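You operate a simulated robot arm through the tools that you are given. There is no shell and no other tool. Be economical: measure what you need, move in short steps, check, and stop when the job is done.

You are at the controls of a simulated robot arm. One attempt, no reset.

## Task
Tidy the tiered table: yellow and green pegs into the open jar, tin into the lidded case, its lid shut.
Fine: the blue peg stays on the bottom shelf.
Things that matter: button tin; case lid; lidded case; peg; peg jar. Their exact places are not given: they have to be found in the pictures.

The check looks at the end state, three seconds after you hand in, the way a careful person would. Anything else that was tipped, shoved, dropped, spilled or broken makes it a failure. A push-on lid holds only when it is set on centred and level and pressed home; a screw cap is set on level and turned clockwise until tight.

## Robot
A 7-joint arm with a two-finger parallel gripper on a trunk, on a base that drives. Base frame: it is fixed to the floor where the robot stands at the start and does not move with it; the origin is under the middle of the robot, x ahead of it, y to its left, z up. Units: m, rad, N and s.
Its first joint turns from -2.897 to 2.897 rad. Places, roughly: case lid [0.6, 0.8, 1]; lidded case [0.5, 0.8, 0.8]. Payload 1.57 kg.
The tool frame sits at the grasp point between the pads (the TCP): z along the fingers, y along the line on which they close. The tips reach 0.03 m beyond it. Largest opening 0.08 m; finger width 0.017, thickness 0.012; the body of the gripper, 0.04 by 0.082 m, starts 0.08 m behind the TCP.
Orientation is that of the tool frame in the base frame, as [roll, pitch, yaw] about the fixed x, y, z axes, in that order (R = Rz(yaw) Ry(pitch) Rx(roll)). With the fingers straight down and closing along the base's y, the tool's x points along the base's -x, its y along +y and its z along -z.

## Interface
- The arm moves only by the tool apply_moves. Its argument "plan" is a list of rows, each a list of 7 numbers: the shift along the tool's x, y, z in units of 150 mm (1.0 is 150 mm), then the turn, a rotation vector about the tool's x, y, z in units of 180 degrees (1.0 is 180 degrees), then the finger opening in m, from 0 to 0.08. In form: [[dx, dy, dz, wx, wy, wz, grip], ...]. A call has 1 to 8 rows; each row is the pose to reach, as a shift and turn from the pose commanded when the call began, along the tool's axes at that moment. A call with a number of a shift or a turn outside -1 to 1 is refused whole. Each row takes 0.2 s and may step no farther than 0.05 m and 0.15 rad from the row before; otherwise, or with a gripper value out of range, the whole call is refused. Where a pose cannot be reached the arm comes as near as it can. A force on the tool above 40 N (or 10 N above the force at the start of the call, whichever is more), or a blocked arm, ends the call early, and 0.2 s more pass. Each finger travels about 0.072 m/s and halts on what it meets, pressing with about 31 N; the grip force reading is that of the motor and also rises with nothing between the fingers. The clock runs only during rows and for 0.2 s after the last one: add rows that repeat a pose to give the fingers time. It gives the time, the measured TCP pose, the force on the tool (base axes), the opening and the grip force at its end, in the units of the frame above (readings bear some noise), with the torque about the TCP (base axes, N m) and any sound that the robot's microphone picked up, and new pictures: "show" is both (left out), scene, wrist or none.
- Cameras (640 x 400 px; columns grow to the right, rows downward): "scene" is now at [0.2537, 0.0533, 1.3483]; the picture's right is [0.54, -0.84, 0.00], its down [-0.43, -0.28, -0.86] and it looks along [0.72, 0.46, -0.51] (base axes); focal length 214 px, centre (320, 200). "wrist" rides on the gripper at [0.072, -0.007, -0.122] in the tool frame; the picture's right is [0.09, 1.00, 0.00], its down [-0.84, 0.08, -0.54] and it looks along [-0.54, 0.05, 0.84] (tool axes); focal length 238 px, centre (320, 200).
- slide_trunk(by): slides the trunk up (or, below 0, down) by that many m; the arm and the scene camera ride with it, the base frame stays. It gives what a move gives, with no picture.
- steer(legs): drives the robot by 1 to 6 legs, each [ahead, left, turn to the left] in m, m and rad, along the robot's own axes; the way and the turn of a leg run together, so that a leg with both is an arc; at most 1.5 m and 3.142 rad a leg. The arm and the cameras ride along, it lands a little off, and it stops where it bumps. It gives what a move gives, and a new picture of the scene camera.
- pan_tilt(pan, tilt): turns the head with the scene camera to pan (to the left, within 1.501 rad either way) and tilt (down, from -0.506 to 1.204), counted from straight ahead of the robot. It gives what a move gives, and a new picture of the scene camera.
- probe_pixels(camera, pixels): there is no depth. For up to 12 entries [column, row, z] of the newest picture of that camera ("zoom" is the newest enlarged one), the place [x, y] in the base frame at which the ray of that pixel passes the height z, good to about 0.002 m, but the place of the scene camera against the robot may be out by one fixed shift of up to 0.012 m in any direction. It takes no simulated time.
- zoom(camera, box): a new picture of the part [left, top, right, bottom] of that camera's present view, enlarged. It takes no simulated time.
- hand_in(): hands the job in; it is judged then, once.

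Keep the steps short. Do not move on a guess: measure, check each grasp and each placing, and mend mistakes. In all there are 80 turns and 260 pictures (those below and enlarged ones count). Leave the gripper open and the arm clear of the work at the hand-in unless told otherwise, and finish with a single line.

The tools are called by a JSON object that holds its "method" and its "body". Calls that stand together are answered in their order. apply_moves: Moves the arm, as the interface text tells. Its arguments: {"type":"object","properties":{"plan":{"type":"array"},"show":{"type":"string","enum":["both","scene","wrist","none"]}},"required":["plan"]} The other tools are called the same way: slide_trunk (by) slides the trunk up or down; steer (legs) drives the base; pan_tilt (pan, tilt) turns the head that bears the scene camera; probe_pixels (camera, pixels) gives the place at which the rays of pixels pass given heights; zoom (camera, box) takes an enlarged picture of a part of a camera's view; hand_in () hands the job in.

At the start:

```text
time_s: 0.0
eef_pos: [0.3307, 0.1602, 1.226]
tcp_rot: [-3.103, 0.012, -3.14]
ft_force: [-7.6, -40.0, -198.1]
moment: [7.91, -16.26, 2.98]
finger_gap: 0.0803
grasp_force: 0.1
trunk travel left (down, up): [-0.55, 0.44]
robot x, y, heading: [0.0027, -0.0005, -0.001]
head pan, tilt: [0.571, 0.539]
```

scene: 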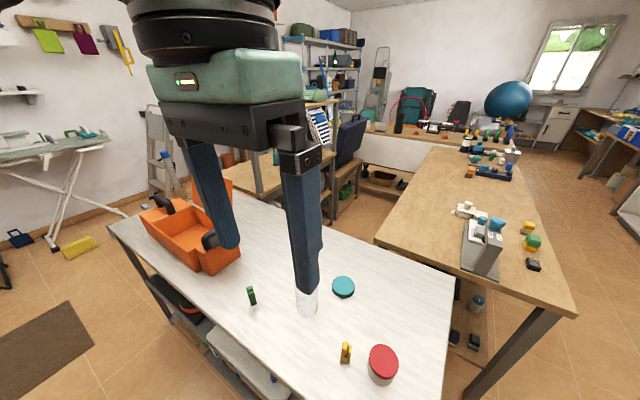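
wrist: 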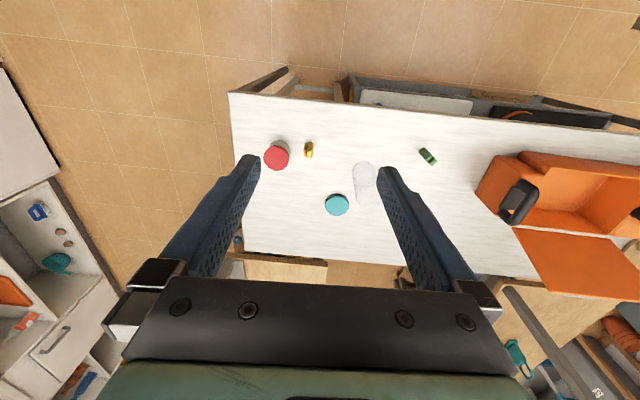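

I see a white table with an orange case, green and yellow pegs, a clear jar, a teal disc and a red-topped tin. I'll enlarge these for detail.

{"method": "zoom", "body": {"camera": "scene", "box": [220, 250, 460, 400]}}

{"method": "zoom", "body": {"camera": "wrist", "box": [220, 60, 640, 320]}}

{"method": "zoom", "body": {"camera": "scene", "box": [100, 170, 340, 400]}}

```text
2.67 times, centred on (340, 325) of scene
```

zoom: 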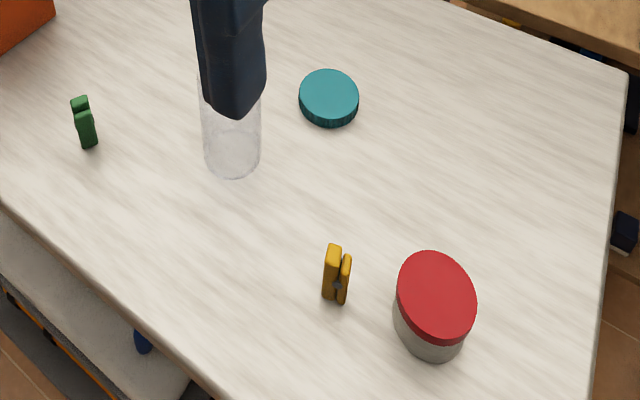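

```text
1.52 times, centred on (430, 190) of wrist
```

zoom: 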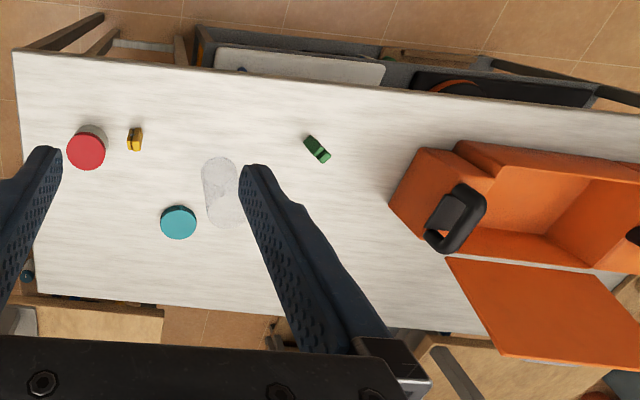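

```text
1.74 times, centred on (220, 285) of scene
```

zoom: 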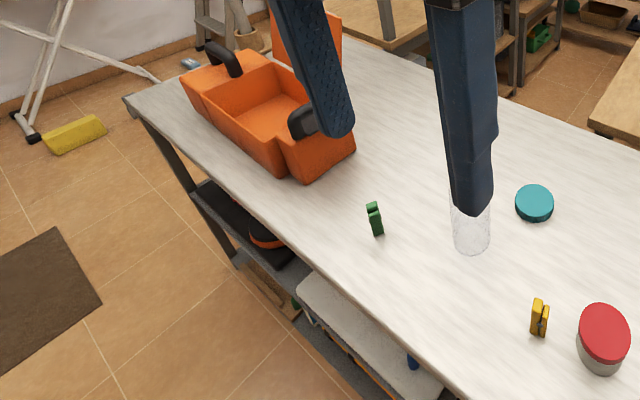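

The pegs are clothes pegs, the jar is clear, and the teal disc looks like a spare lid. Next I'll work out the table height by comparing the rays of both cameras.

{"method": "probe_pixels", "body": {"camera": "scene", "pixels": [[344, 286, 0.7], [344, 286, 0.8], [344, 286, 0.9], [251, 296, 0.7], [251, 296, 0.8], [251, 296, 0.9], [346, 353, 0.7], [346, 353, 0.8], [346, 353, 0.9]]}}

{"method": "probe_pixels", "body": {"camera": "wrist", "pixels": [[337, 204, 0.7], [337, 204, 0.8], [337, 204, 0.9], [428, 156, 0.7], [428, 156, 0.8], [428, 156, 0.9], [308, 150, 0.7], [308, 150, 0.8], [308, 150, 0.9]]}}

```text
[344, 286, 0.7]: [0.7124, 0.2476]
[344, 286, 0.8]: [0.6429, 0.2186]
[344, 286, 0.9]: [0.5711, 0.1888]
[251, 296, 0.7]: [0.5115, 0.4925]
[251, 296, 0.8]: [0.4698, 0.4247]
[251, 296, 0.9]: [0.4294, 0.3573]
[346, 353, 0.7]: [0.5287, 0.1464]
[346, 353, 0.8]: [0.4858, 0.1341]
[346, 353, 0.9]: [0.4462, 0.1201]
```

```text
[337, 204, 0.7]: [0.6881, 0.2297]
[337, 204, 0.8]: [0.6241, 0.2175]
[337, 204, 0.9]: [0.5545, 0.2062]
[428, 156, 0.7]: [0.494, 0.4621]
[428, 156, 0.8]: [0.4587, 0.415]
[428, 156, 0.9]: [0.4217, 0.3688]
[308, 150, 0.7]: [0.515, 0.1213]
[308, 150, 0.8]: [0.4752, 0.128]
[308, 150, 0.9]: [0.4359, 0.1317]
```

Table top is at about z≈0.8. I'll turn the head left to view the case and lid.

{"method": "pan_tilt", "body": {"pan": 1.0, "tilt": 0.6}}

{"method": "zoom", "body": {"camera": "scene", "box": [200, 150, 440, 300]}}

{"method": "zoom", "body": {"camera": "wrist", "box": [460, 130, 640, 310]}}

```text
time_s: 0.9
eef_pos: [0.3311, 0.1594, 1.2259]
tcp_rot: [-3.1, 0.011, -3.139]
ft_force: [-1.4, -9.0, -39.4]
moment: [1.67, -3.16, 0.65]
finger_gap: 0.0801
grasp_force: 0.1
trunk travel left (down, up): [-0.55, 0.44]
robot x, y, heading: [-0.0014, 0.0028, -0.002]
head pan, tilt: [1.0, 0.6]
```

scene: 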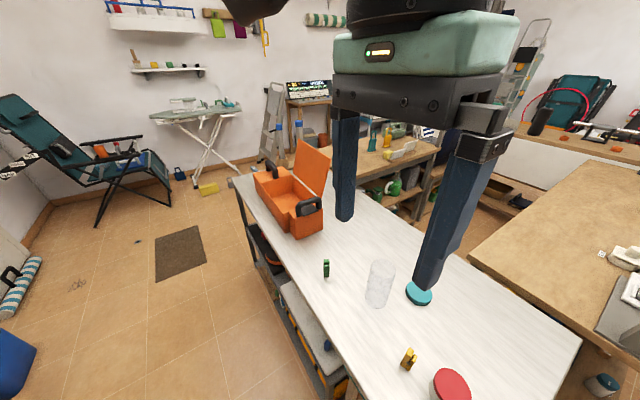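

```text
2.67 times, centred on (320, 225) of scene
```

zoom: 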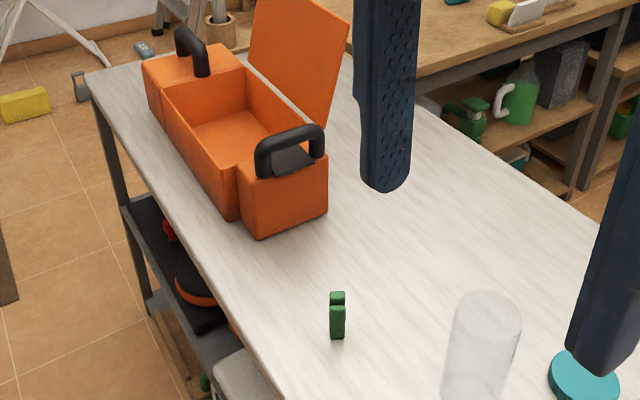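

```text
2.22 times, centred on (550, 220) of wrist
```

zoom: 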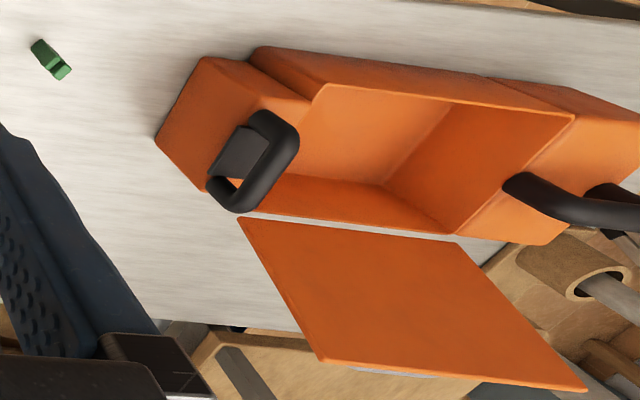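

The case is open, with its hinged lid standing on the far (+x) side. I'll probe the table edges and the case landmarks at table height, then lower the trunk a bit.

{"method": "probe_pixels", "body": {"camera": "wrist", "pixels": [[232, 94, 0.8], [420, 110, 0.8], [630, 133, 0.8], [243, 250, 0.8], [400, 265, 0.8], [276, 157, 0.87], [308, 150, 0.81]]}}

{"method": "slide_trunk", "body": {"by": -0.2}}

{"method": "pan_tilt", "body": {"pan": 0.6, "tilt": 0.6}}

{"method": "apply_moves", "body": {"plan": [[0, 0, 0, 0, 0, 0, 0.08]], "show": "wrist"}}

```text
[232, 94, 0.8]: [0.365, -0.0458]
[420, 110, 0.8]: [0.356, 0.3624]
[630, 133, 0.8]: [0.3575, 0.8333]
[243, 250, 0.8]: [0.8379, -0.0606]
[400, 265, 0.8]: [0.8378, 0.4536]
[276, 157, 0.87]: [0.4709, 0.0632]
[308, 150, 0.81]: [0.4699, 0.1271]
```

```text
time_s: 3.1
eef_pos: [0.3312, 0.1606, 1.0256]
tcp_rot: [-3.101, 0.011, 3.142]
ft_force: [1.6, -4.1, -42.1]
moment: [1.0, -2.94, 0.32]
finger_gap: 0.0801
grasp_force: 0.1
trunk travel left (down, up): [-0.35, 0.64]
robot x, y, heading: [-0.0013, -0.0024, -0.005]
head pan, tilt: [1.0, 0.6]
```

```text
time_s: 3.9
eef_pos: [0.3309, 0.1594, 1.0262]
tcp_rot: [-3.099, 0.011, -3.14]
ft_force: [2.7, -1.6, -43.1]
moment: [0.67, -2.82, 0.23]
finger_gap: 0.0801
grasp_force: 0.0
trunk travel left (down, up): [-0.35, 0.64]
robot x, y, heading: [0.0004, -0.0011, -0.0]
head pan, tilt: [0.6, 0.6]
```

scene: 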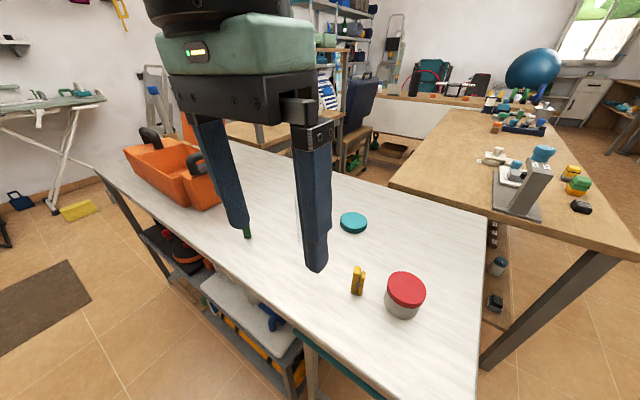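

```text
time_s: 4.3
eef_pos: [0.3308, 0.1598, 1.0252]
tcp_rot: [-3.1, 0.01, -3.142]
ft_force: [2.3, -2.5, -42.2]
moment: [0.66, -2.8, 0.19]
finger_gap: 0.0799
grasp_force: 0.2
trunk travel left (down, up): [-0.35, 0.64]
robot x, y, heading: [0.0005, -0.0027, 0.004]
head pan, tilt: [0.6, 0.6]
```

wrist: 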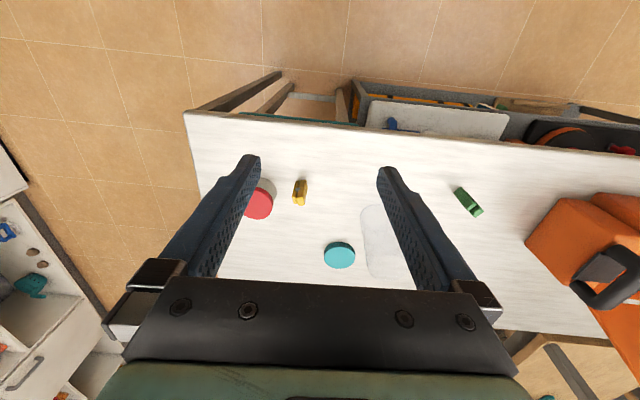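

Now I'll take a second wrist view and triangulate the same objects (teal at (340,253), yellow at (300,192), green at (469,201)).

{"method": "probe_pixels", "body": {"camera": "wrist", "pixels": [[340, 253, 0.78], [340, 253, 0.8], [340, 253, 0.82], [469, 201, 0.78], [469, 201, 0.8], [469, 201, 0.82], [300, 192, 0.78], [300, 192, 0.8], [300, 192, 0.82], [186, 112, 0.78], [186, 112, 0.8], [540, 146, 0.8]]}}

{"method": "zoom", "body": {"camera": "wrist", "box": [230, 150, 500, 300]}}

```text
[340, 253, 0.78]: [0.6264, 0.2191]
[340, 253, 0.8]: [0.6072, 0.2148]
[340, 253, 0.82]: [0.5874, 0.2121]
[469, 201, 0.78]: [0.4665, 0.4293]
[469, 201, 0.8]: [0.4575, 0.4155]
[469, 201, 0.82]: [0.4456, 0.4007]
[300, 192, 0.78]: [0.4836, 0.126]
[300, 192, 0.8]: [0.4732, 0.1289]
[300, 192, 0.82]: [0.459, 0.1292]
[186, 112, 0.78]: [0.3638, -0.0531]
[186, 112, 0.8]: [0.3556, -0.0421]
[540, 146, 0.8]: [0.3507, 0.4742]
```

```text
2.37 times, centred on (365, 225) of wrist
```

zoom: 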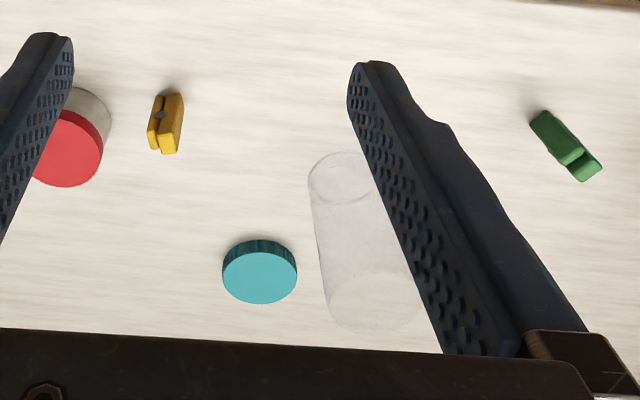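

Pegs sit near z≈0.79, yellow at (0.474,0.128) and green at (0.458,0.415). Next I'll test the forward reach, moving +x by 0.14 at this safe height.

{"method": "apply_moves", "body": {"plan": [[-0.3, 0, 0, 0, 0, 0, 0.08], [-0.6, 0, 0, 0, 0, 0, 0.08], [-0.93, 0, 0, 0, 0, 0, 0.08], [-0.93, 0, 0, 0, 0, 0, 0.08]], "show": "both"}}

```text
time_s: 5.3
eef_pos: [0.471, 0.1604, 1.0268]
tcp_rot: [-3.103, 0.011, -3.141]
ft_force: [0.2, -0.2, 0.2]
moment: [-0.02, 0.02, -0.03]
finger_gap: 0.0799
grasp_force: 0.0
trunk travel left (down, up): [-0.35, 0.64]
robot x, y, heading: [0.0004, 0.0013, 0.002]
head pan, tilt: [0.6, 0.6]
```

scene: 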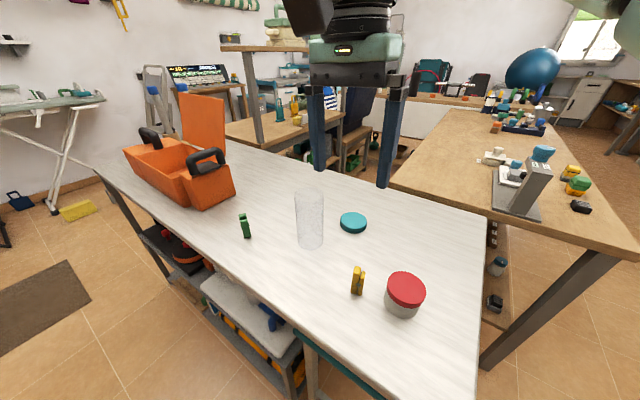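
wrist: 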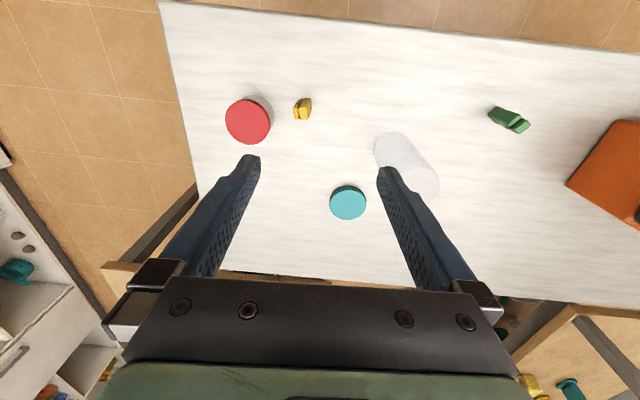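

It reached fine. I'll zoom in on the pegs for their orientation and probe positions.

{"method": "zoom", "body": {"camera": "wrist", "box": [220, 80, 380, 180]}}

{"method": "zoom", "body": {"camera": "wrist", "box": [370, 90, 550, 200]}}

{"method": "zoom", "body": {"camera": "scene", "box": [280, 180, 440, 330]}}

{"method": "probe_pixels", "body": {"camera": "wrist", "pixels": [[348, 203, 0.76], [348, 203, 0.78], [348, 203, 0.8], [303, 109, 0.76], [303, 109, 0.78], [303, 109, 0.8], [509, 119, 0.76], [509, 119, 0.78], [509, 119, 0.8], [247, 122, 0.84]]}}

```text
4.00 times, centred on (300, 130) of wrist
```

zoom: 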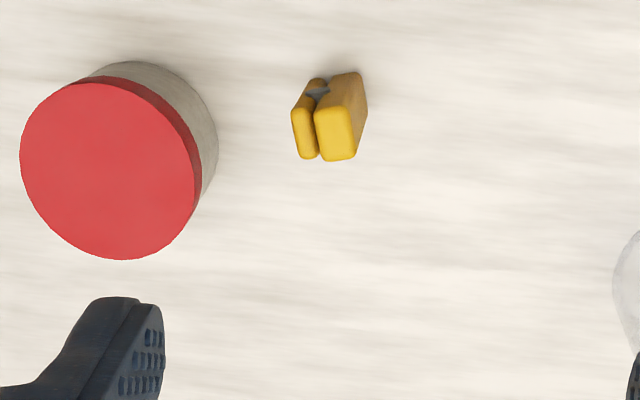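

```text
3.56 times, centred on (460, 145) of wrist
```

zoom: 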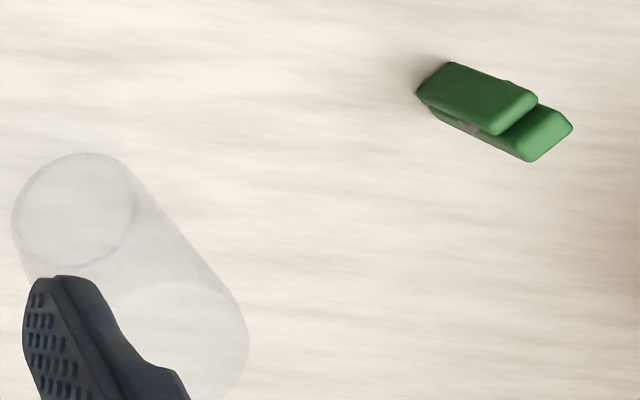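

```text
2.67 times, centred on (360, 255) of scene
```

zoom: 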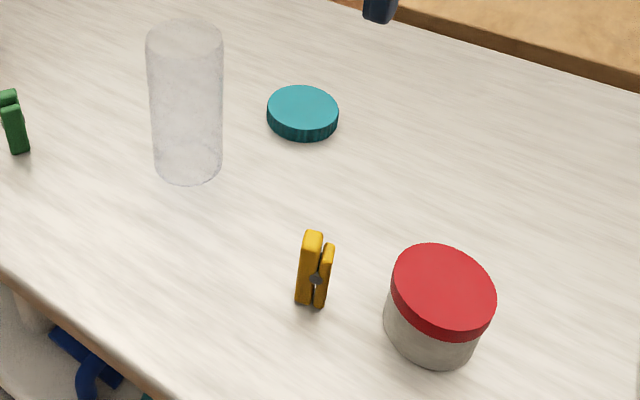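

```text
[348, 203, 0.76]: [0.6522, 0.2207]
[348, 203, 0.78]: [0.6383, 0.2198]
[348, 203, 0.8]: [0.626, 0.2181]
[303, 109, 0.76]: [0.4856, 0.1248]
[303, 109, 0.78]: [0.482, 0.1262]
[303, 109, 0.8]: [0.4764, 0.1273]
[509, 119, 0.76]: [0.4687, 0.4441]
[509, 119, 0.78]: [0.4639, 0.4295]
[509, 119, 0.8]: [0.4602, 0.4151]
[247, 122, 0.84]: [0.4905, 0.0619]
```

The pegs stand upright with their prongs split roughly sideways. I'll measure yellow's base and top, the jar's bottom and rim, and the tin's rim.

{"method": "probe_pixels", "body": {"camera": "wrist", "pixels": [[301.3, 101, 0.77], [301.3, 101, 0.79], [301.3, 113.5, 0.81], [301.3, 113.5, 0.83], [392, 150, 0.78], [422, 185, 0.88], [422, 185, 0.9], [225, 122, 0.83], [270, 122, 0.83], [505, 115, 0.78], [516, 124, 0.82]]}}

{"method": "probe_pixels", "body": {"camera": "scene", "pixels": [[356, 293, 0.77], [356, 293, 0.79], [359, 269, 0.82], [359, 269, 0.84], [310, 243, 0.78], [309, 196, 0.88], [309, 196, 0.9]]}}

```text
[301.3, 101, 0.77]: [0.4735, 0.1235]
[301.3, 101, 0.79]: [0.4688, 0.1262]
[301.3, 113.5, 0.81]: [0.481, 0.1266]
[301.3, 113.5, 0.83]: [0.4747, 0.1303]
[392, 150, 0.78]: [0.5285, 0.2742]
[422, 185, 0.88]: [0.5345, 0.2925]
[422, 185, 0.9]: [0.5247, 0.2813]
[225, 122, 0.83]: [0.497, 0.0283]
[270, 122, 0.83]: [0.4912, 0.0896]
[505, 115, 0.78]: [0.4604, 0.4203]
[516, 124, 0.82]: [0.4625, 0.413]
```

```text
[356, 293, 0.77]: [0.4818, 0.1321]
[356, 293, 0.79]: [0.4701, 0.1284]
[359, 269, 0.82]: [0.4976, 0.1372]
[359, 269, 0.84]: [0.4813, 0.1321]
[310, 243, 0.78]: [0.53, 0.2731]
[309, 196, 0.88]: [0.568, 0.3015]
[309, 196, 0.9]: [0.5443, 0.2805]
```

Measured: table at about 0.78, yellow peg at about (0.475,0.127) with its top near 0.83, jar centre at about (0.528,0.276) with its rim near 0.90. The tin is too close in y, so I'll turn the gripper 90° to close along x above the yellow peg.

{"method": "apply_moves", "body": {"plan": [[0, -0.05, 0, 0, 0, 0.045, 0.06], [-0.01, -0.1, 0, 0, 0, 0.09, 0.05], [-0.02, -0.15, 0, 0, 0, 0.135, 0.05], [-0.027, -0.2, 0, 0, 0, 0.18, 0.05], [-0.027, -0.223, 0, 0, 0, 0.225, 0.05], [-0.027, -0.223, 0, 0, 0, 0.27, 0.05], [-0.027, -0.223, 0, 0, 0, 0.315, 0.05], [-0.027, -0.223, 0, 0, 0, 0.36, 0.05]], "show": "none"}}

{"method": "apply_moves", "body": {"plan": [[0, 0, 0, 0, 0, 0.045, 0.05], [0, 0, 0, 0, 0, 0.09, 0.05], [0, 0, 0, 0, 0, 0.14, 0.05], [0, 0, 0, 0, 0, 0.14, 0.05]], "show": "both"}}

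```text
time_s: 7.1
eef_pos: [0.4732, 0.1275, 1.0296]
tcp_rot: [-3.133, 0.041, 2.01]
ft_force: [-0.6, -0.4, 0.5]
moment: [-0.02, 0.02, 0.01]
finger_gap: 0.0501
grasp_force: 0.0
trunk travel left (down, up): [-0.35, 0.64]
robot x, y, heading: [-0.0036, -0.0021, -0.001]
head pan, tilt: [0.6, 0.6]
```

```text
refused: row 3 steps farther than a row can; nothing moved
```

The final turn step was too large. I'll finish it in smaller steps.

{"method": "apply_moves", "body": {"plan": [[0, 0, 0, 0, 0, 0.045, 0.05], [0, 0, 0, 0, 0, 0.09, 0.05], [0, 0, 0, 0, 0, 0.135, 0.05], [0, 0, 0, 0, 0, 0.14, 0.05]], "show": "both"}}

```text
time_s: 8.1
eef_pos: [0.4735, 0.128, 1.0289]
tcp_rot: [3.13, 0.041, 1.57]
ft_force: [0.3, -0.2, 0.6]
moment: [0.01, 0.01, -0.01]
finger_gap: 0.0502
grasp_force: 0.1
trunk travel left (down, up): [-0.35, 0.64]
robot x, y, heading: [-0.0009, 0.0047, -0.004]
head pan, tilt: [0.6, 0.6]
```

scene: 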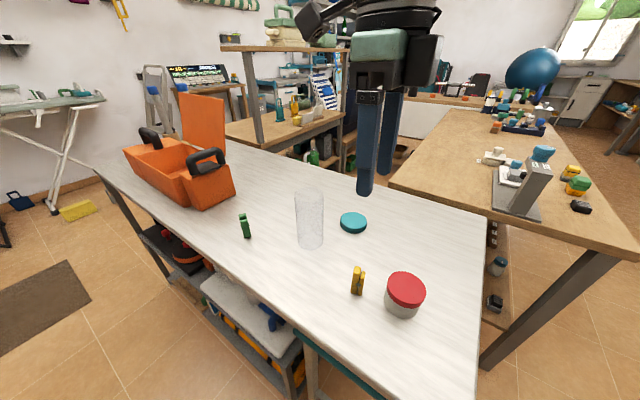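
wrist: 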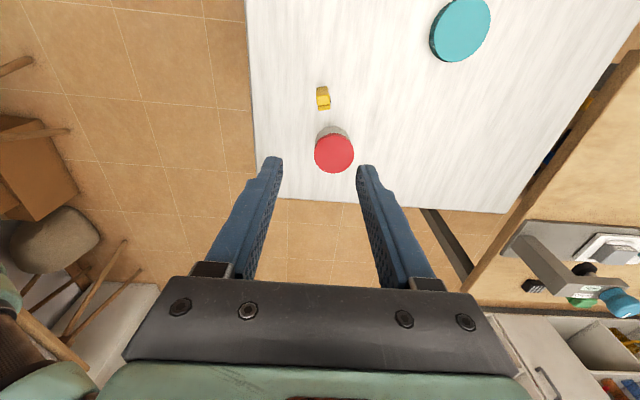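

I'll level the tool and descend to z≈0.90 while measuring the yellow peg again from this side.

{"method": "apply_moves", "body": {"plan": [[0, 0.01, 0.2, 0.0037, 0.013, 0, 0.05], [0, 0.01, 0.5, 0.0037, 0.013, 0, 0.05], [0, 0.01, 0.8, 0.0037, 0.013, 0, 0.05], [0, 0.01, 0.8, 0.0037, 0.013, 0, 0.05]], "show": "wrist"}}

{"method": "zoom", "body": {"camera": "wrist", "box": [240, 60, 400, 220]}}

{"method": "zoom", "body": {"camera": "scene", "box": [300, 160, 440, 320]}}

```text
time_s: 9.1
eef_pos: [0.4764, 0.123, 0.9102]
tcp_rot: [-3.139, -0.003, 1.573]
ft_force: [-0.8, 0.6, 0.3]
moment: [0.0, 0.0, 0.0]
finger_gap: 0.0498
grasp_force: 0.0
trunk travel left (down, up): [-0.35, 0.64]
robot x, y, heading: [0.0013, -0.0007, 0.004]
head pan, tilt: [0.6, 0.6]
```

wrist: 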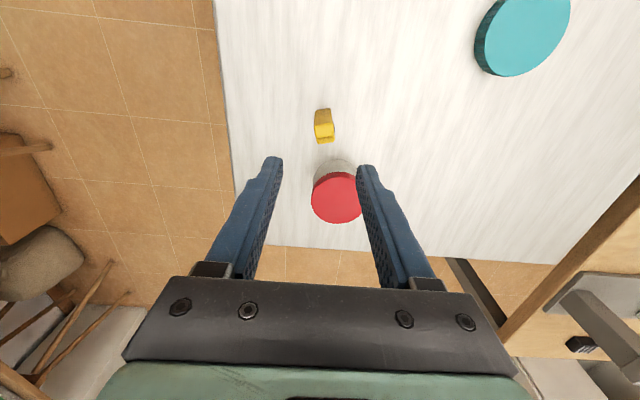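

```text
2.50 times, centred on (320, 140) of wrist
```

zoom: 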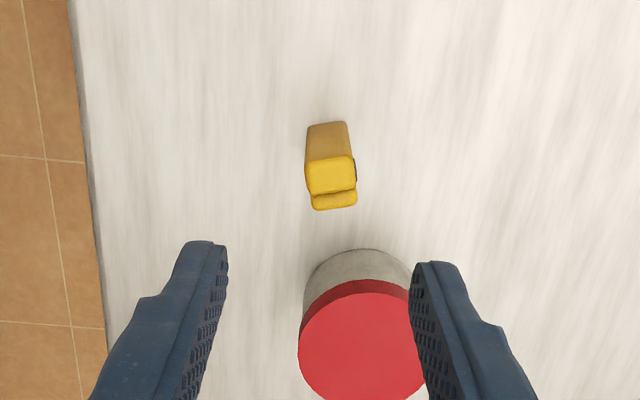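

```text
2.50 times, centred on (370, 240) of scene
```

zoom: 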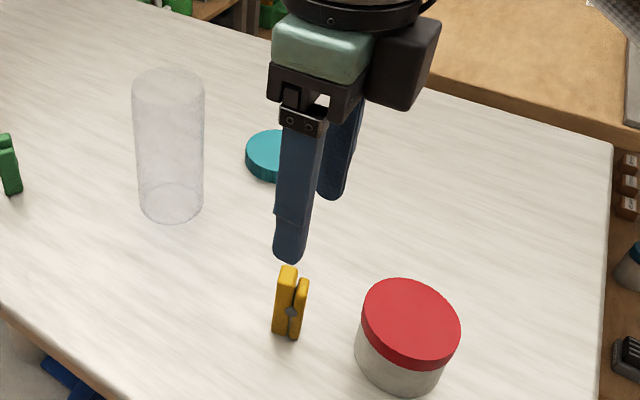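

Yellow's top centre is at (325,134) and its +y base edge at (323,109). I'll probe both.

{"method": "probe_pixels", "body": {"camera": "wrist", "pixels": [[322.8, 108.8, 0.77], [322.8, 108.8, 0.78], [322.8, 108.8, 0.79], [324.8, 123.5, 0.82], [324.8, 123.5, 0.83], [324.8, 123.5, 0.84], [324.8, 134, 0.83], [325, 143, 0.83], [315.2, 130, 0.83], [334, 130, 0.83]]}}

```text
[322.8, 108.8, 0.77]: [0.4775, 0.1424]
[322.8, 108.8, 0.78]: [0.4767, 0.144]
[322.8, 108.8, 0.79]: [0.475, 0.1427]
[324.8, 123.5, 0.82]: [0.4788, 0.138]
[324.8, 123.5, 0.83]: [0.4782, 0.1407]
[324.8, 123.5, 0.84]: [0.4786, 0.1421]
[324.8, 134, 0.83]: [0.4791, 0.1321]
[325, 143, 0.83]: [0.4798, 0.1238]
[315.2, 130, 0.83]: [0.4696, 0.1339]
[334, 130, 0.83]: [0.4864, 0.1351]
```

The peg spans x 0.470–0.487, y 0.122–0.141, top about 0.84. I'll descend so the fingertips reach about 0.815, then close.

{"method": "apply_moves", "body": {"plan": [[0.055, 0.013, 0.2, 0, 0, 0, 0.05], [0.055, 0.013, 0.43, 0, 0, 0, 0.05], [0.055, 0.013, 0.43, 0, 0, 0, 0.05], [0.055, 0.013, 0.43, 0, 0, 0, 0.0], [0.055, 0.013, 0.43, 0, 0, 0, 0.0], [0.055, 0.013, 0.43, 0, 0, 0, 0.0]], "show": "both"}}

{"method": "zoom", "body": {"camera": "wrist", "box": [240, 60, 400, 220]}}

{"method": "zoom", "body": {"camera": "scene", "box": [300, 160, 440, 320]}}

```text
time_s: 10.5
eef_pos: [0.4804, 0.13, 0.8464]
tcp_rot: [-3.14, -0.001, 1.573]
ft_force: [-0.7, 0.2, 1.1]
moment: [0.0, 0.04, -0.03]
finger_gap: 0.0181
grasp_force: 31.2
trunk travel left (down, up): [-0.35, 0.64]
robot x, y, heading: [0.0012, 0.0005, 0.002]
head pan, tilt: [0.6, 0.6]
```

scene: 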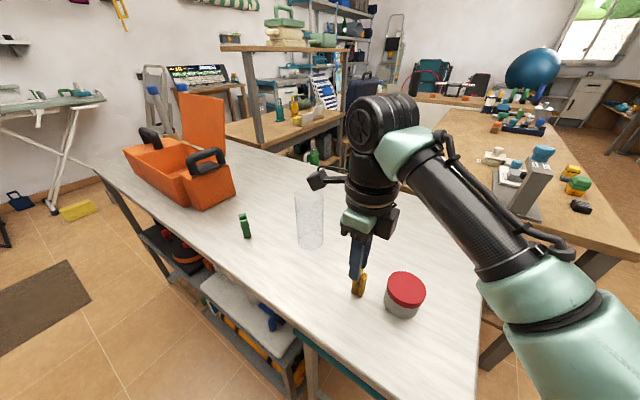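
wrist: 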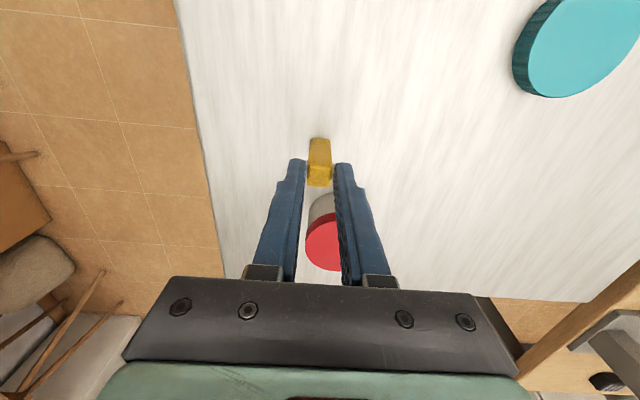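

```text
2.50 times, centred on (320, 140) of wrist
```

zoom: 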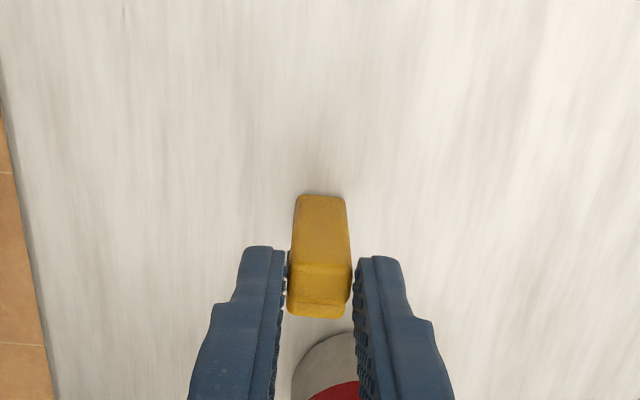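

```text
2.50 times, centred on (370, 240) of scene
```

zoom: 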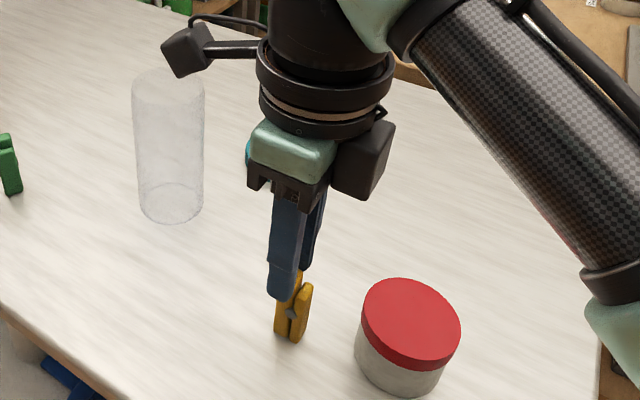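

The grip is firm (gap 18 mm, 31 N). I'll lift to z≈1.02.

{"method": "apply_moves", "body": {"plan": [[0, 0, -0.1, 0, 0, 0, 0.0], [0, 0, -0.4, 0, 0, 0, 0.0], [0, 0, -0.7, 0, 0, 0, 0.0], [0, 0, -0.97, 0, 0, 0, 0.0], [0, 0, -0.97, 0, 0, 0, 0.0]], "show": "both"}}

{"method": "zoom", "body": {"camera": "scene", "box": [290, 100, 450, 260]}}

```text
time_s: 11.7
eef_pos: [0.4798, 0.1295, 0.9903]
tcp_rot: [-3.14, -0.001, 1.571]
ft_force: [0.2, -0.3, 0.1]
moment: [-0.03, -0.03, -0.01]
finger_gap: 0.0183
grasp_force: 30.7
trunk travel left (down, up): [-0.35, 0.64]
robot x, y, heading: [-0.0007, 0.0016, 0.002]
head pan, tilt: [0.6, 0.6]
```

scene: 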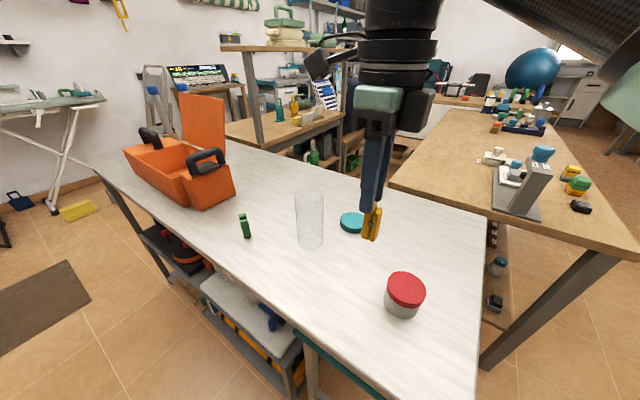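
wrist: 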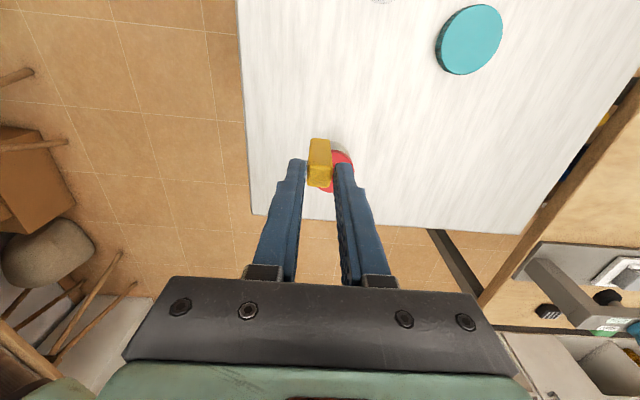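

```text
2.50 times, centred on (370, 180) of scene
```

zoom: 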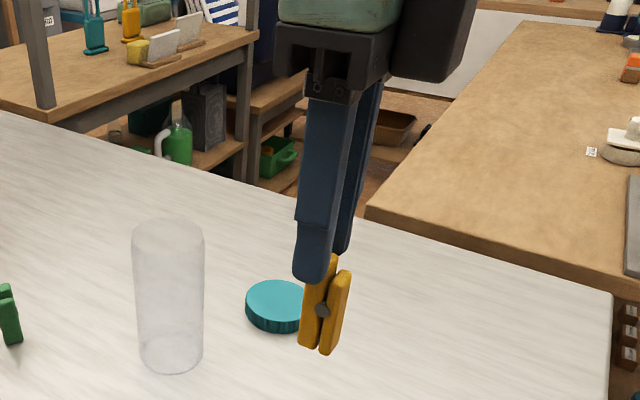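

It's held upright. I'll raise slightly and carry it over the jar (Δx +0.048, Δy +0.145).

{"method": "apply_moves", "body": {"plan": [[0, 0, -0.27, 0, 0, 0, 0.0], [0.25, 0.08, -0.27, 0, 0, 0, 0.0], [0.5, 0.16, -0.27, 0, 0, 0, 0.0], [0.75, 0.24, -0.27, 0, 0, 0, 0.0], [0.97, 0.32, -0.27, 0, 0, 0, 0.0], [0.97, 0.32, -0.27, 0, 0, 0, 0.0]], "show": "both"}}

{"method": "zoom", "body": {"camera": "scene", "box": [230, 110, 390, 270]}}

{"method": "zoom", "body": {"camera": "wrist", "box": [240, 60, 400, 220]}}

```text
time_s: 13.1
eef_pos: [0.5201, 0.2722, 1.0284]
tcp_rot: [-3.141, -0.001, 1.574]
ft_force: [-0.5, 1.0, -0.7]
moment: [-0.01, 0.0, 0.0]
finger_gap: 0.0183
grasp_force: 31.0
out of reach, approached as far as the arm can: row 5, 6
trunk travel left (down, up): [-0.35, 0.64]
robot x, y, heading: [-0.0017, 0.0027, 0.0]
head pan, tilt: [0.6, 0.6]
```

scene: 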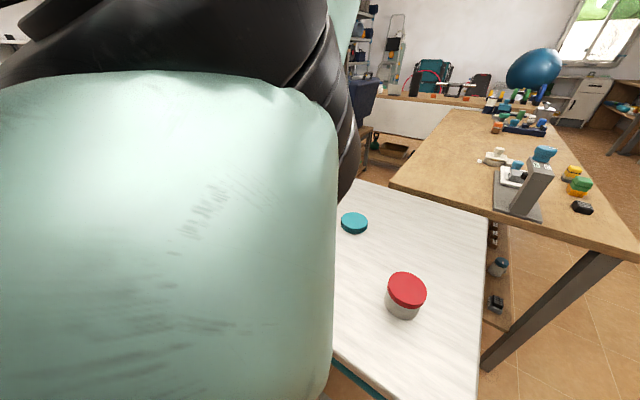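
wrist: 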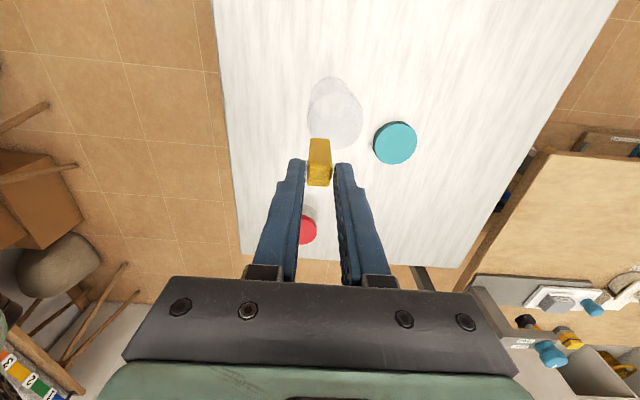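

```text
2.50 times, centred on (310, 190) of scene
```

zoom: 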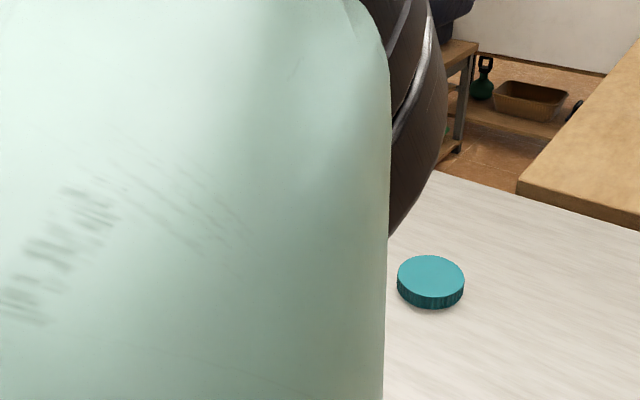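

```text
2.50 times, centred on (320, 140) of wrist
```

zoom: 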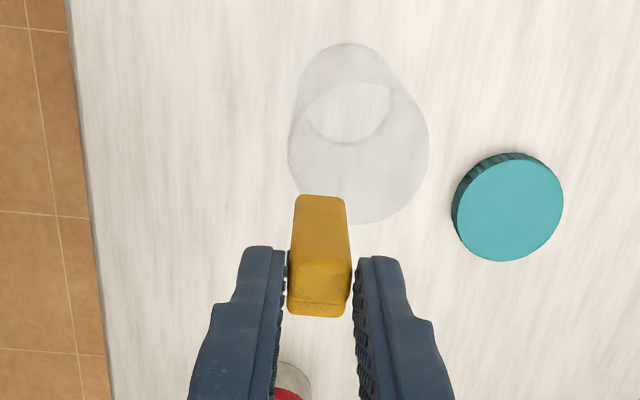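

Out of reach here. The jar rim centre is at about (335,121) in the wrist picture and its bottom at (330,97). I'll measure those, then drive the base left 0.15 with the peg held high.

{"method": "probe_pixels", "body": {"camera": "wrist", "pixels": [[335.2, 120.8, 0.89], [335.2, 120.8, 0.9], [335.2, 120.8, 0.91], [330, 96.8, 0.78], [307, 120, 0.9], [363.6, 121, 0.9], [398, 140, 0.795]]}}

{"method": "steer", "body": {"legs": [[0, 0.15, 0]]}}

```text
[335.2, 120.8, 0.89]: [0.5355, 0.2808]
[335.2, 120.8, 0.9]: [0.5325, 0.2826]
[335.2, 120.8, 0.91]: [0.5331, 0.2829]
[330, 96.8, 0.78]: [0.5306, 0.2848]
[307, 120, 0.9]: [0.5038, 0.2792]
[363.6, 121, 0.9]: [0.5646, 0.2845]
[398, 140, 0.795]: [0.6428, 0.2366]
```

```text
time_s: 14.5
eef_pos: [0.5188, 0.4235, 1.0275]
tcp_rot: [-3.139, -0.003, 1.573]
ft_force: [-0.3, -0.4, -1.1]
moment: [-0.03, -0.01, -0.01]
finger_gap: 0.0183
grasp_force: 30.9
trunk travel left (down, up): [-0.35, 0.64]
robot x, y, heading: [0.0002, 0.1499, 0.0]
head pan, tilt: [0.6, 0.6]
```

scene: 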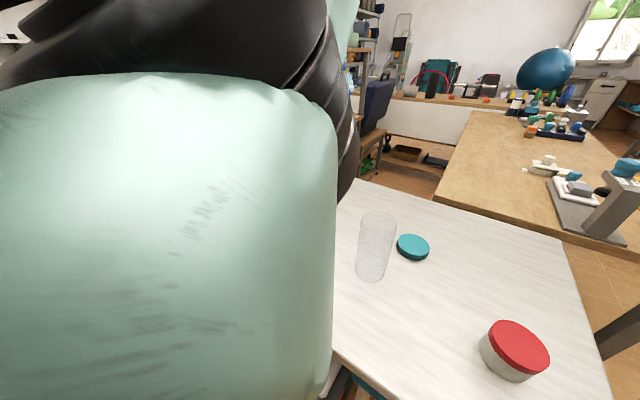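

The jar is centred at about (0.532,0.282). I'll move back along y to hover over it.

{"method": "apply_moves", "body": {"plan": [[-0.25, 0.02, 0, 0, 0, 0, 0.0], [-0.5, 0.04, 0, 0, 0, 0, 0.0], [-0.75, 0.06, 0, 0, 0, 0, 0.0], [-0.95, 0.085, 0, 0, 0, 0, 0.0], [-0.95, 0.085, 0, 0, 0, 0, 0.0]], "show": "both"}}

{"method": "zoom", "body": {"camera": "wrist", "box": [240, 60, 400, 220]}}

```text
time_s: 15.7
eef_pos: [0.5301, 0.2833, 1.0246]
tcp_rot: [-3.13, -0.005, 1.58]
ft_force: [-0.1, 0.7, 0.6]
moment: [-0.01, 0.02, 0.01]
finger_gap: 0.0187
grasp_force: 31.0
trunk travel left (down, up): [-0.35, 0.64]
robot x, y, heading: [0.001, 0.15, 0.002]
head pan, tilt: [0.6, 0.6]
```

scene: 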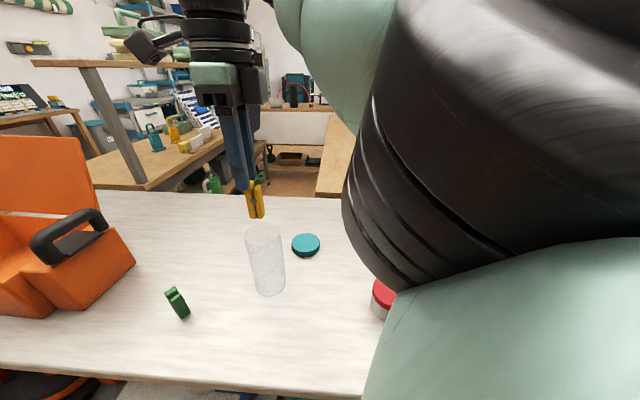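
wrist: 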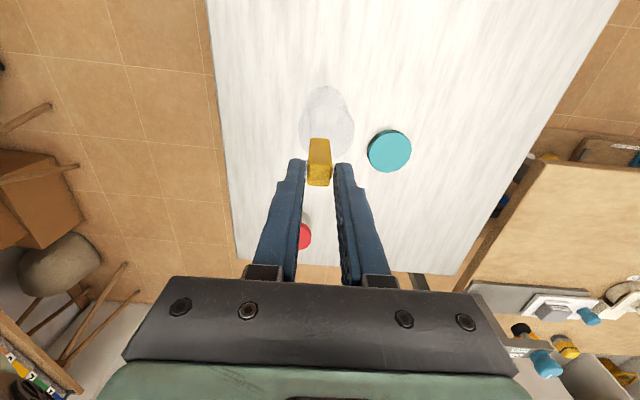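

```text
2.50 times, centred on (320, 140) of wrist
```

zoom: 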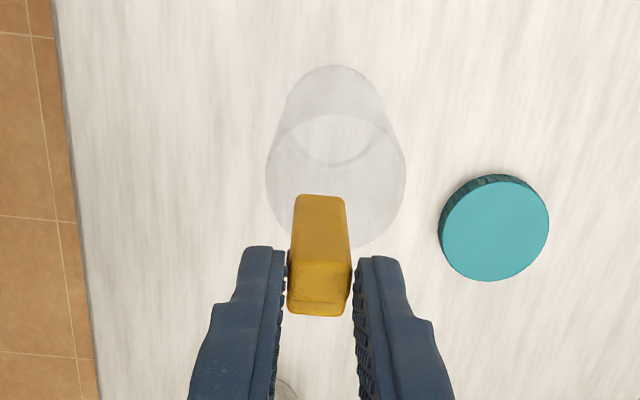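

The rim centre is at (326,132); below the tool is about (320.5,130). So I need about +6 mm x and −3 mm y. I'll check with a probe.

{"method": "probe_pixels", "body": {"camera": "wrist", "pixels": [[326.4, 132.4, 0.9], [326.4, 114.5, 0.9], [326.4, 159, 0.9], [330, 107, 0.78]]}}

{"method": "apply_moves", "body": {"plan": [[-0.02, 0.035, 0.1, 0, 0, 0, 0.0], [-0.02, 0.035, 0.25, 0, 0, 0, 0.0], [-0.02, 0.035, 0.25, 0, 0, 0, 0.0]], "show": "both"}}

{"method": "zoom", "body": {"camera": "wrist", "box": [240, 60, 400, 220]}}

{"method": "zoom", "body": {"camera": "scene", "box": [180, 150, 340, 310]}}

```text
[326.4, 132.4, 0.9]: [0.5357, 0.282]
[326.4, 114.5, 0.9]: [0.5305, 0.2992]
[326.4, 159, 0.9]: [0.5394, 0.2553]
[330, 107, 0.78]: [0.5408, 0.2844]
```

```text
time_s: 16.5
eef_pos: [0.536, 0.2766, 0.9913]
tcp_rot: [-3.141, -0.001, 1.572]
ft_force: [0.3, -0.3, -0.3]
moment: [0.04, -0.03, 0.01]
finger_gap: 0.0186
grasp_force: 30.9
trunk travel left (down, up): [-0.35, 0.64]
robot x, y, heading: [-0.0021, 0.1518, -0.001]
head pan, tilt: [0.6, 0.6]
```

scene: 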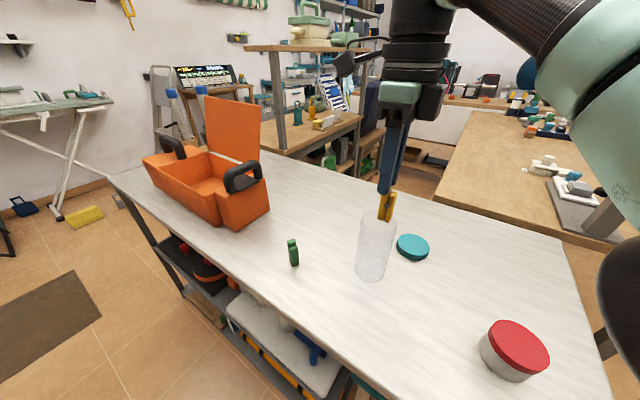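
wrist: 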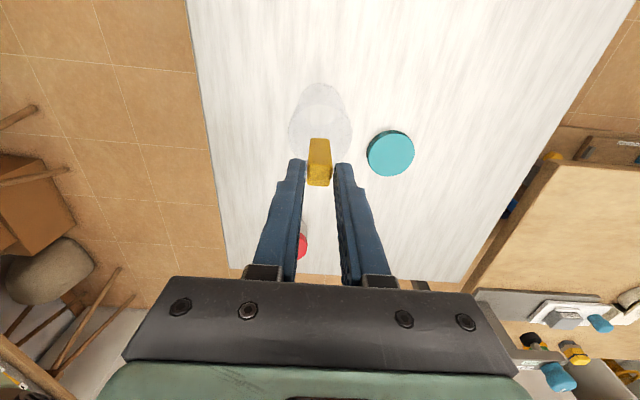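

```text
2.50 times, centred on (320, 140) of wrist
```

zoom: 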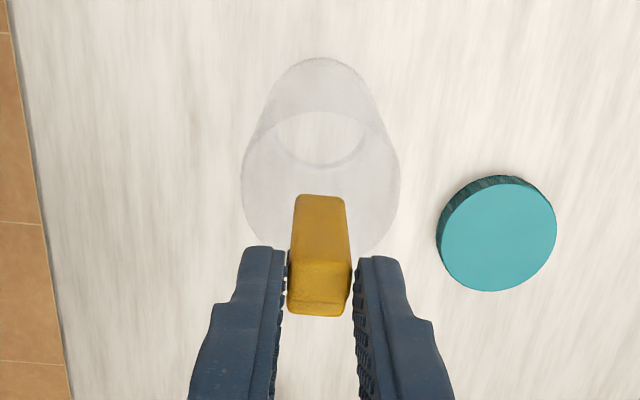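

```text
2.50 times, centred on (260, 230) of scene
```

zoom: 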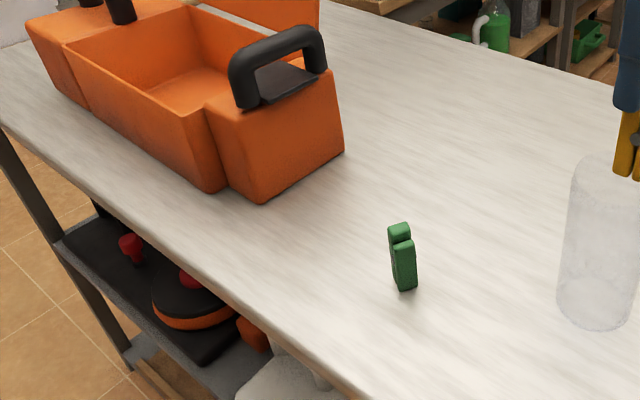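

x is centred and y is about 5 mm low. I'll correct, descend to TCP z≈0.945 and look.

{"method": "apply_moves", "body": {"plan": [[0.035, 0, 0.0, 0, 0, 0, 0.0], [0.035, 0, 0.15, 0, 0, 0, 0.0], [0.035, 0, 0.3, 0, 0, 0, 0.0], [0.035, 0, 0.3, 0, 0, 0, 0.0]], "show": "both"}}

{"method": "zoom", "body": {"camera": "wrist", "box": [240, 60, 400, 220]}}

{"method": "zoom", "body": {"camera": "scene", "box": [310, 150, 450, 290]}}

```text
time_s: 17.5
eef_pos: [0.5377, 0.283, 0.9458]
tcp_rot: [-3.14, -0.003, 1.573]
ft_force: [-0.3, -0.3, -0.1]
moment: [0.01, -0.02, 0.02]
finger_gap: 0.0184
grasp_force: 30.8
trunk travel left (down, up): [-0.35, 0.64]
robot x, y, heading: [-0.001, 0.155, -0.003]
head pan, tilt: [0.6, 0.6]
```

scene: 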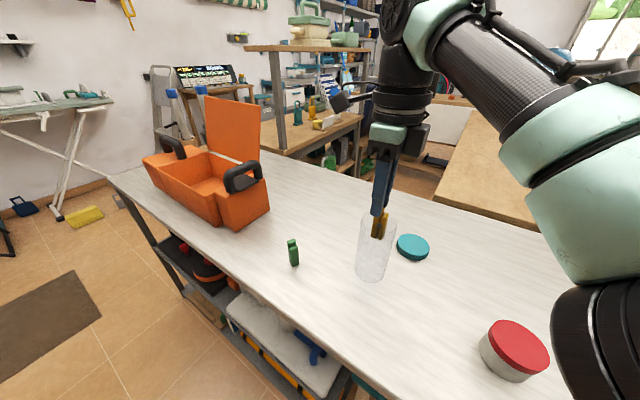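
wrist: 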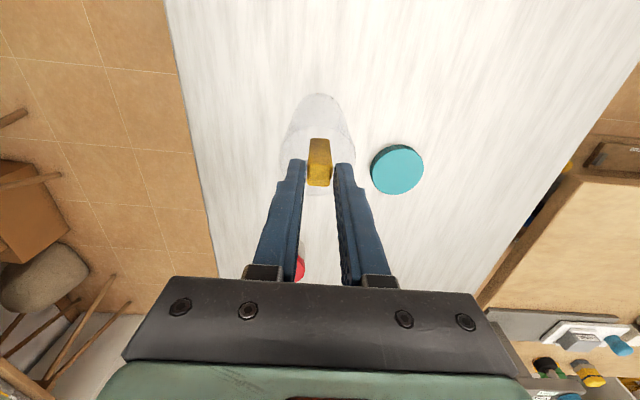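

```text
2.50 times, centred on (320, 140) of wrist
```

zoom: 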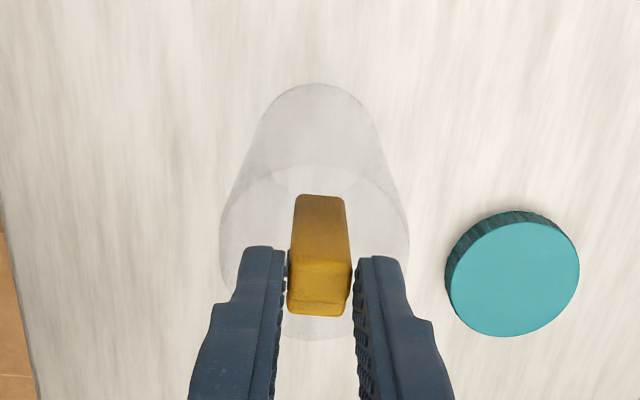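

```text
2.86 times, centred on (380, 220) of scene
```

zoom: 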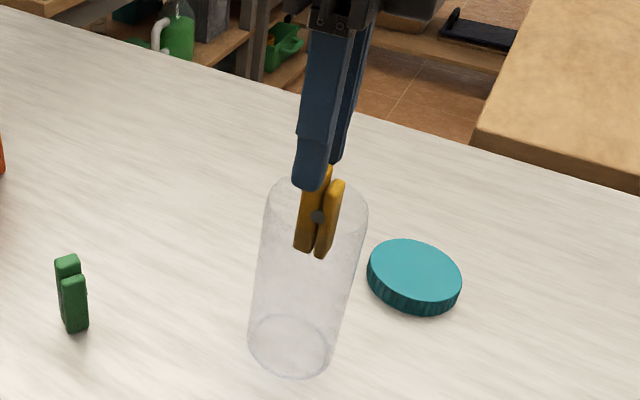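

The peg is inside and centred in the rim. I'll release by opening slightly, then rise.

{"method": "apply_moves", "body": {"plan": [[0, 0, 0, 0, 0, 0, 0.034], [0, 0, 0, 0, 0, 0, 0.034], [0, 0, 0, 0, 0, 0, 0.034], [0, 0, -0.2, 0, 0, 0, 0.034], [0, 0, -0.5, 0, 0, 0, 0.04], [0, 0, -0.5, 0, 0, 0, 0.04]], "show": "both"}}

{"method": "zoom", "body": {"camera": "scene", "box": [270, 170, 430, 300]}}

```text
time_s: 18.9
eef_pos: [0.5387, 0.284, 1.0203]
tcp_rot: [-3.14, -0.002, 1.575]
ft_force: [0.7, 0.2, -0.3]
moment: [0.02, 0.0, 0.01]
finger_gap: 0.04
grasp_force: 0.0
trunk travel left (down, up): [-0.35, 0.64]
robot x, y, heading: [-0.0009, 0.1522, -0.001]
head pan, tilt: [0.6, 0.6]
```

scene: 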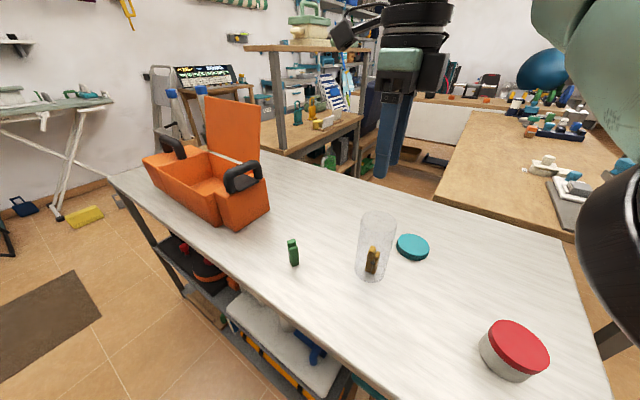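
wrist: 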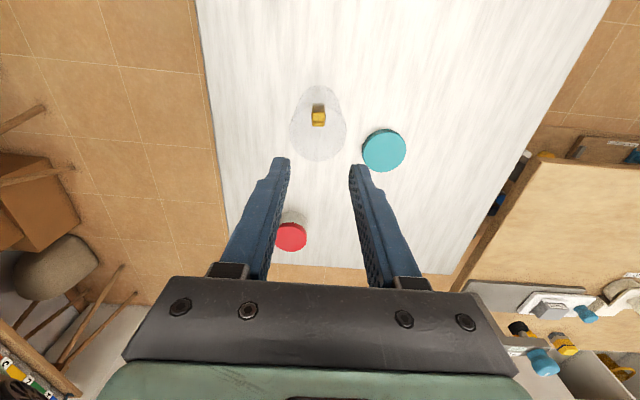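

```text
3.08 times, centred on (350, 235) of scene
```

zoom: 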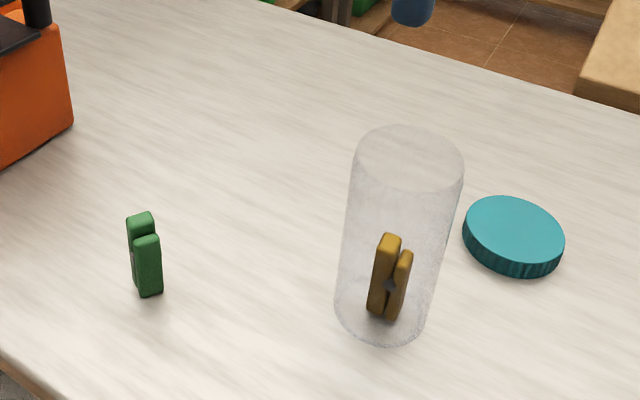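

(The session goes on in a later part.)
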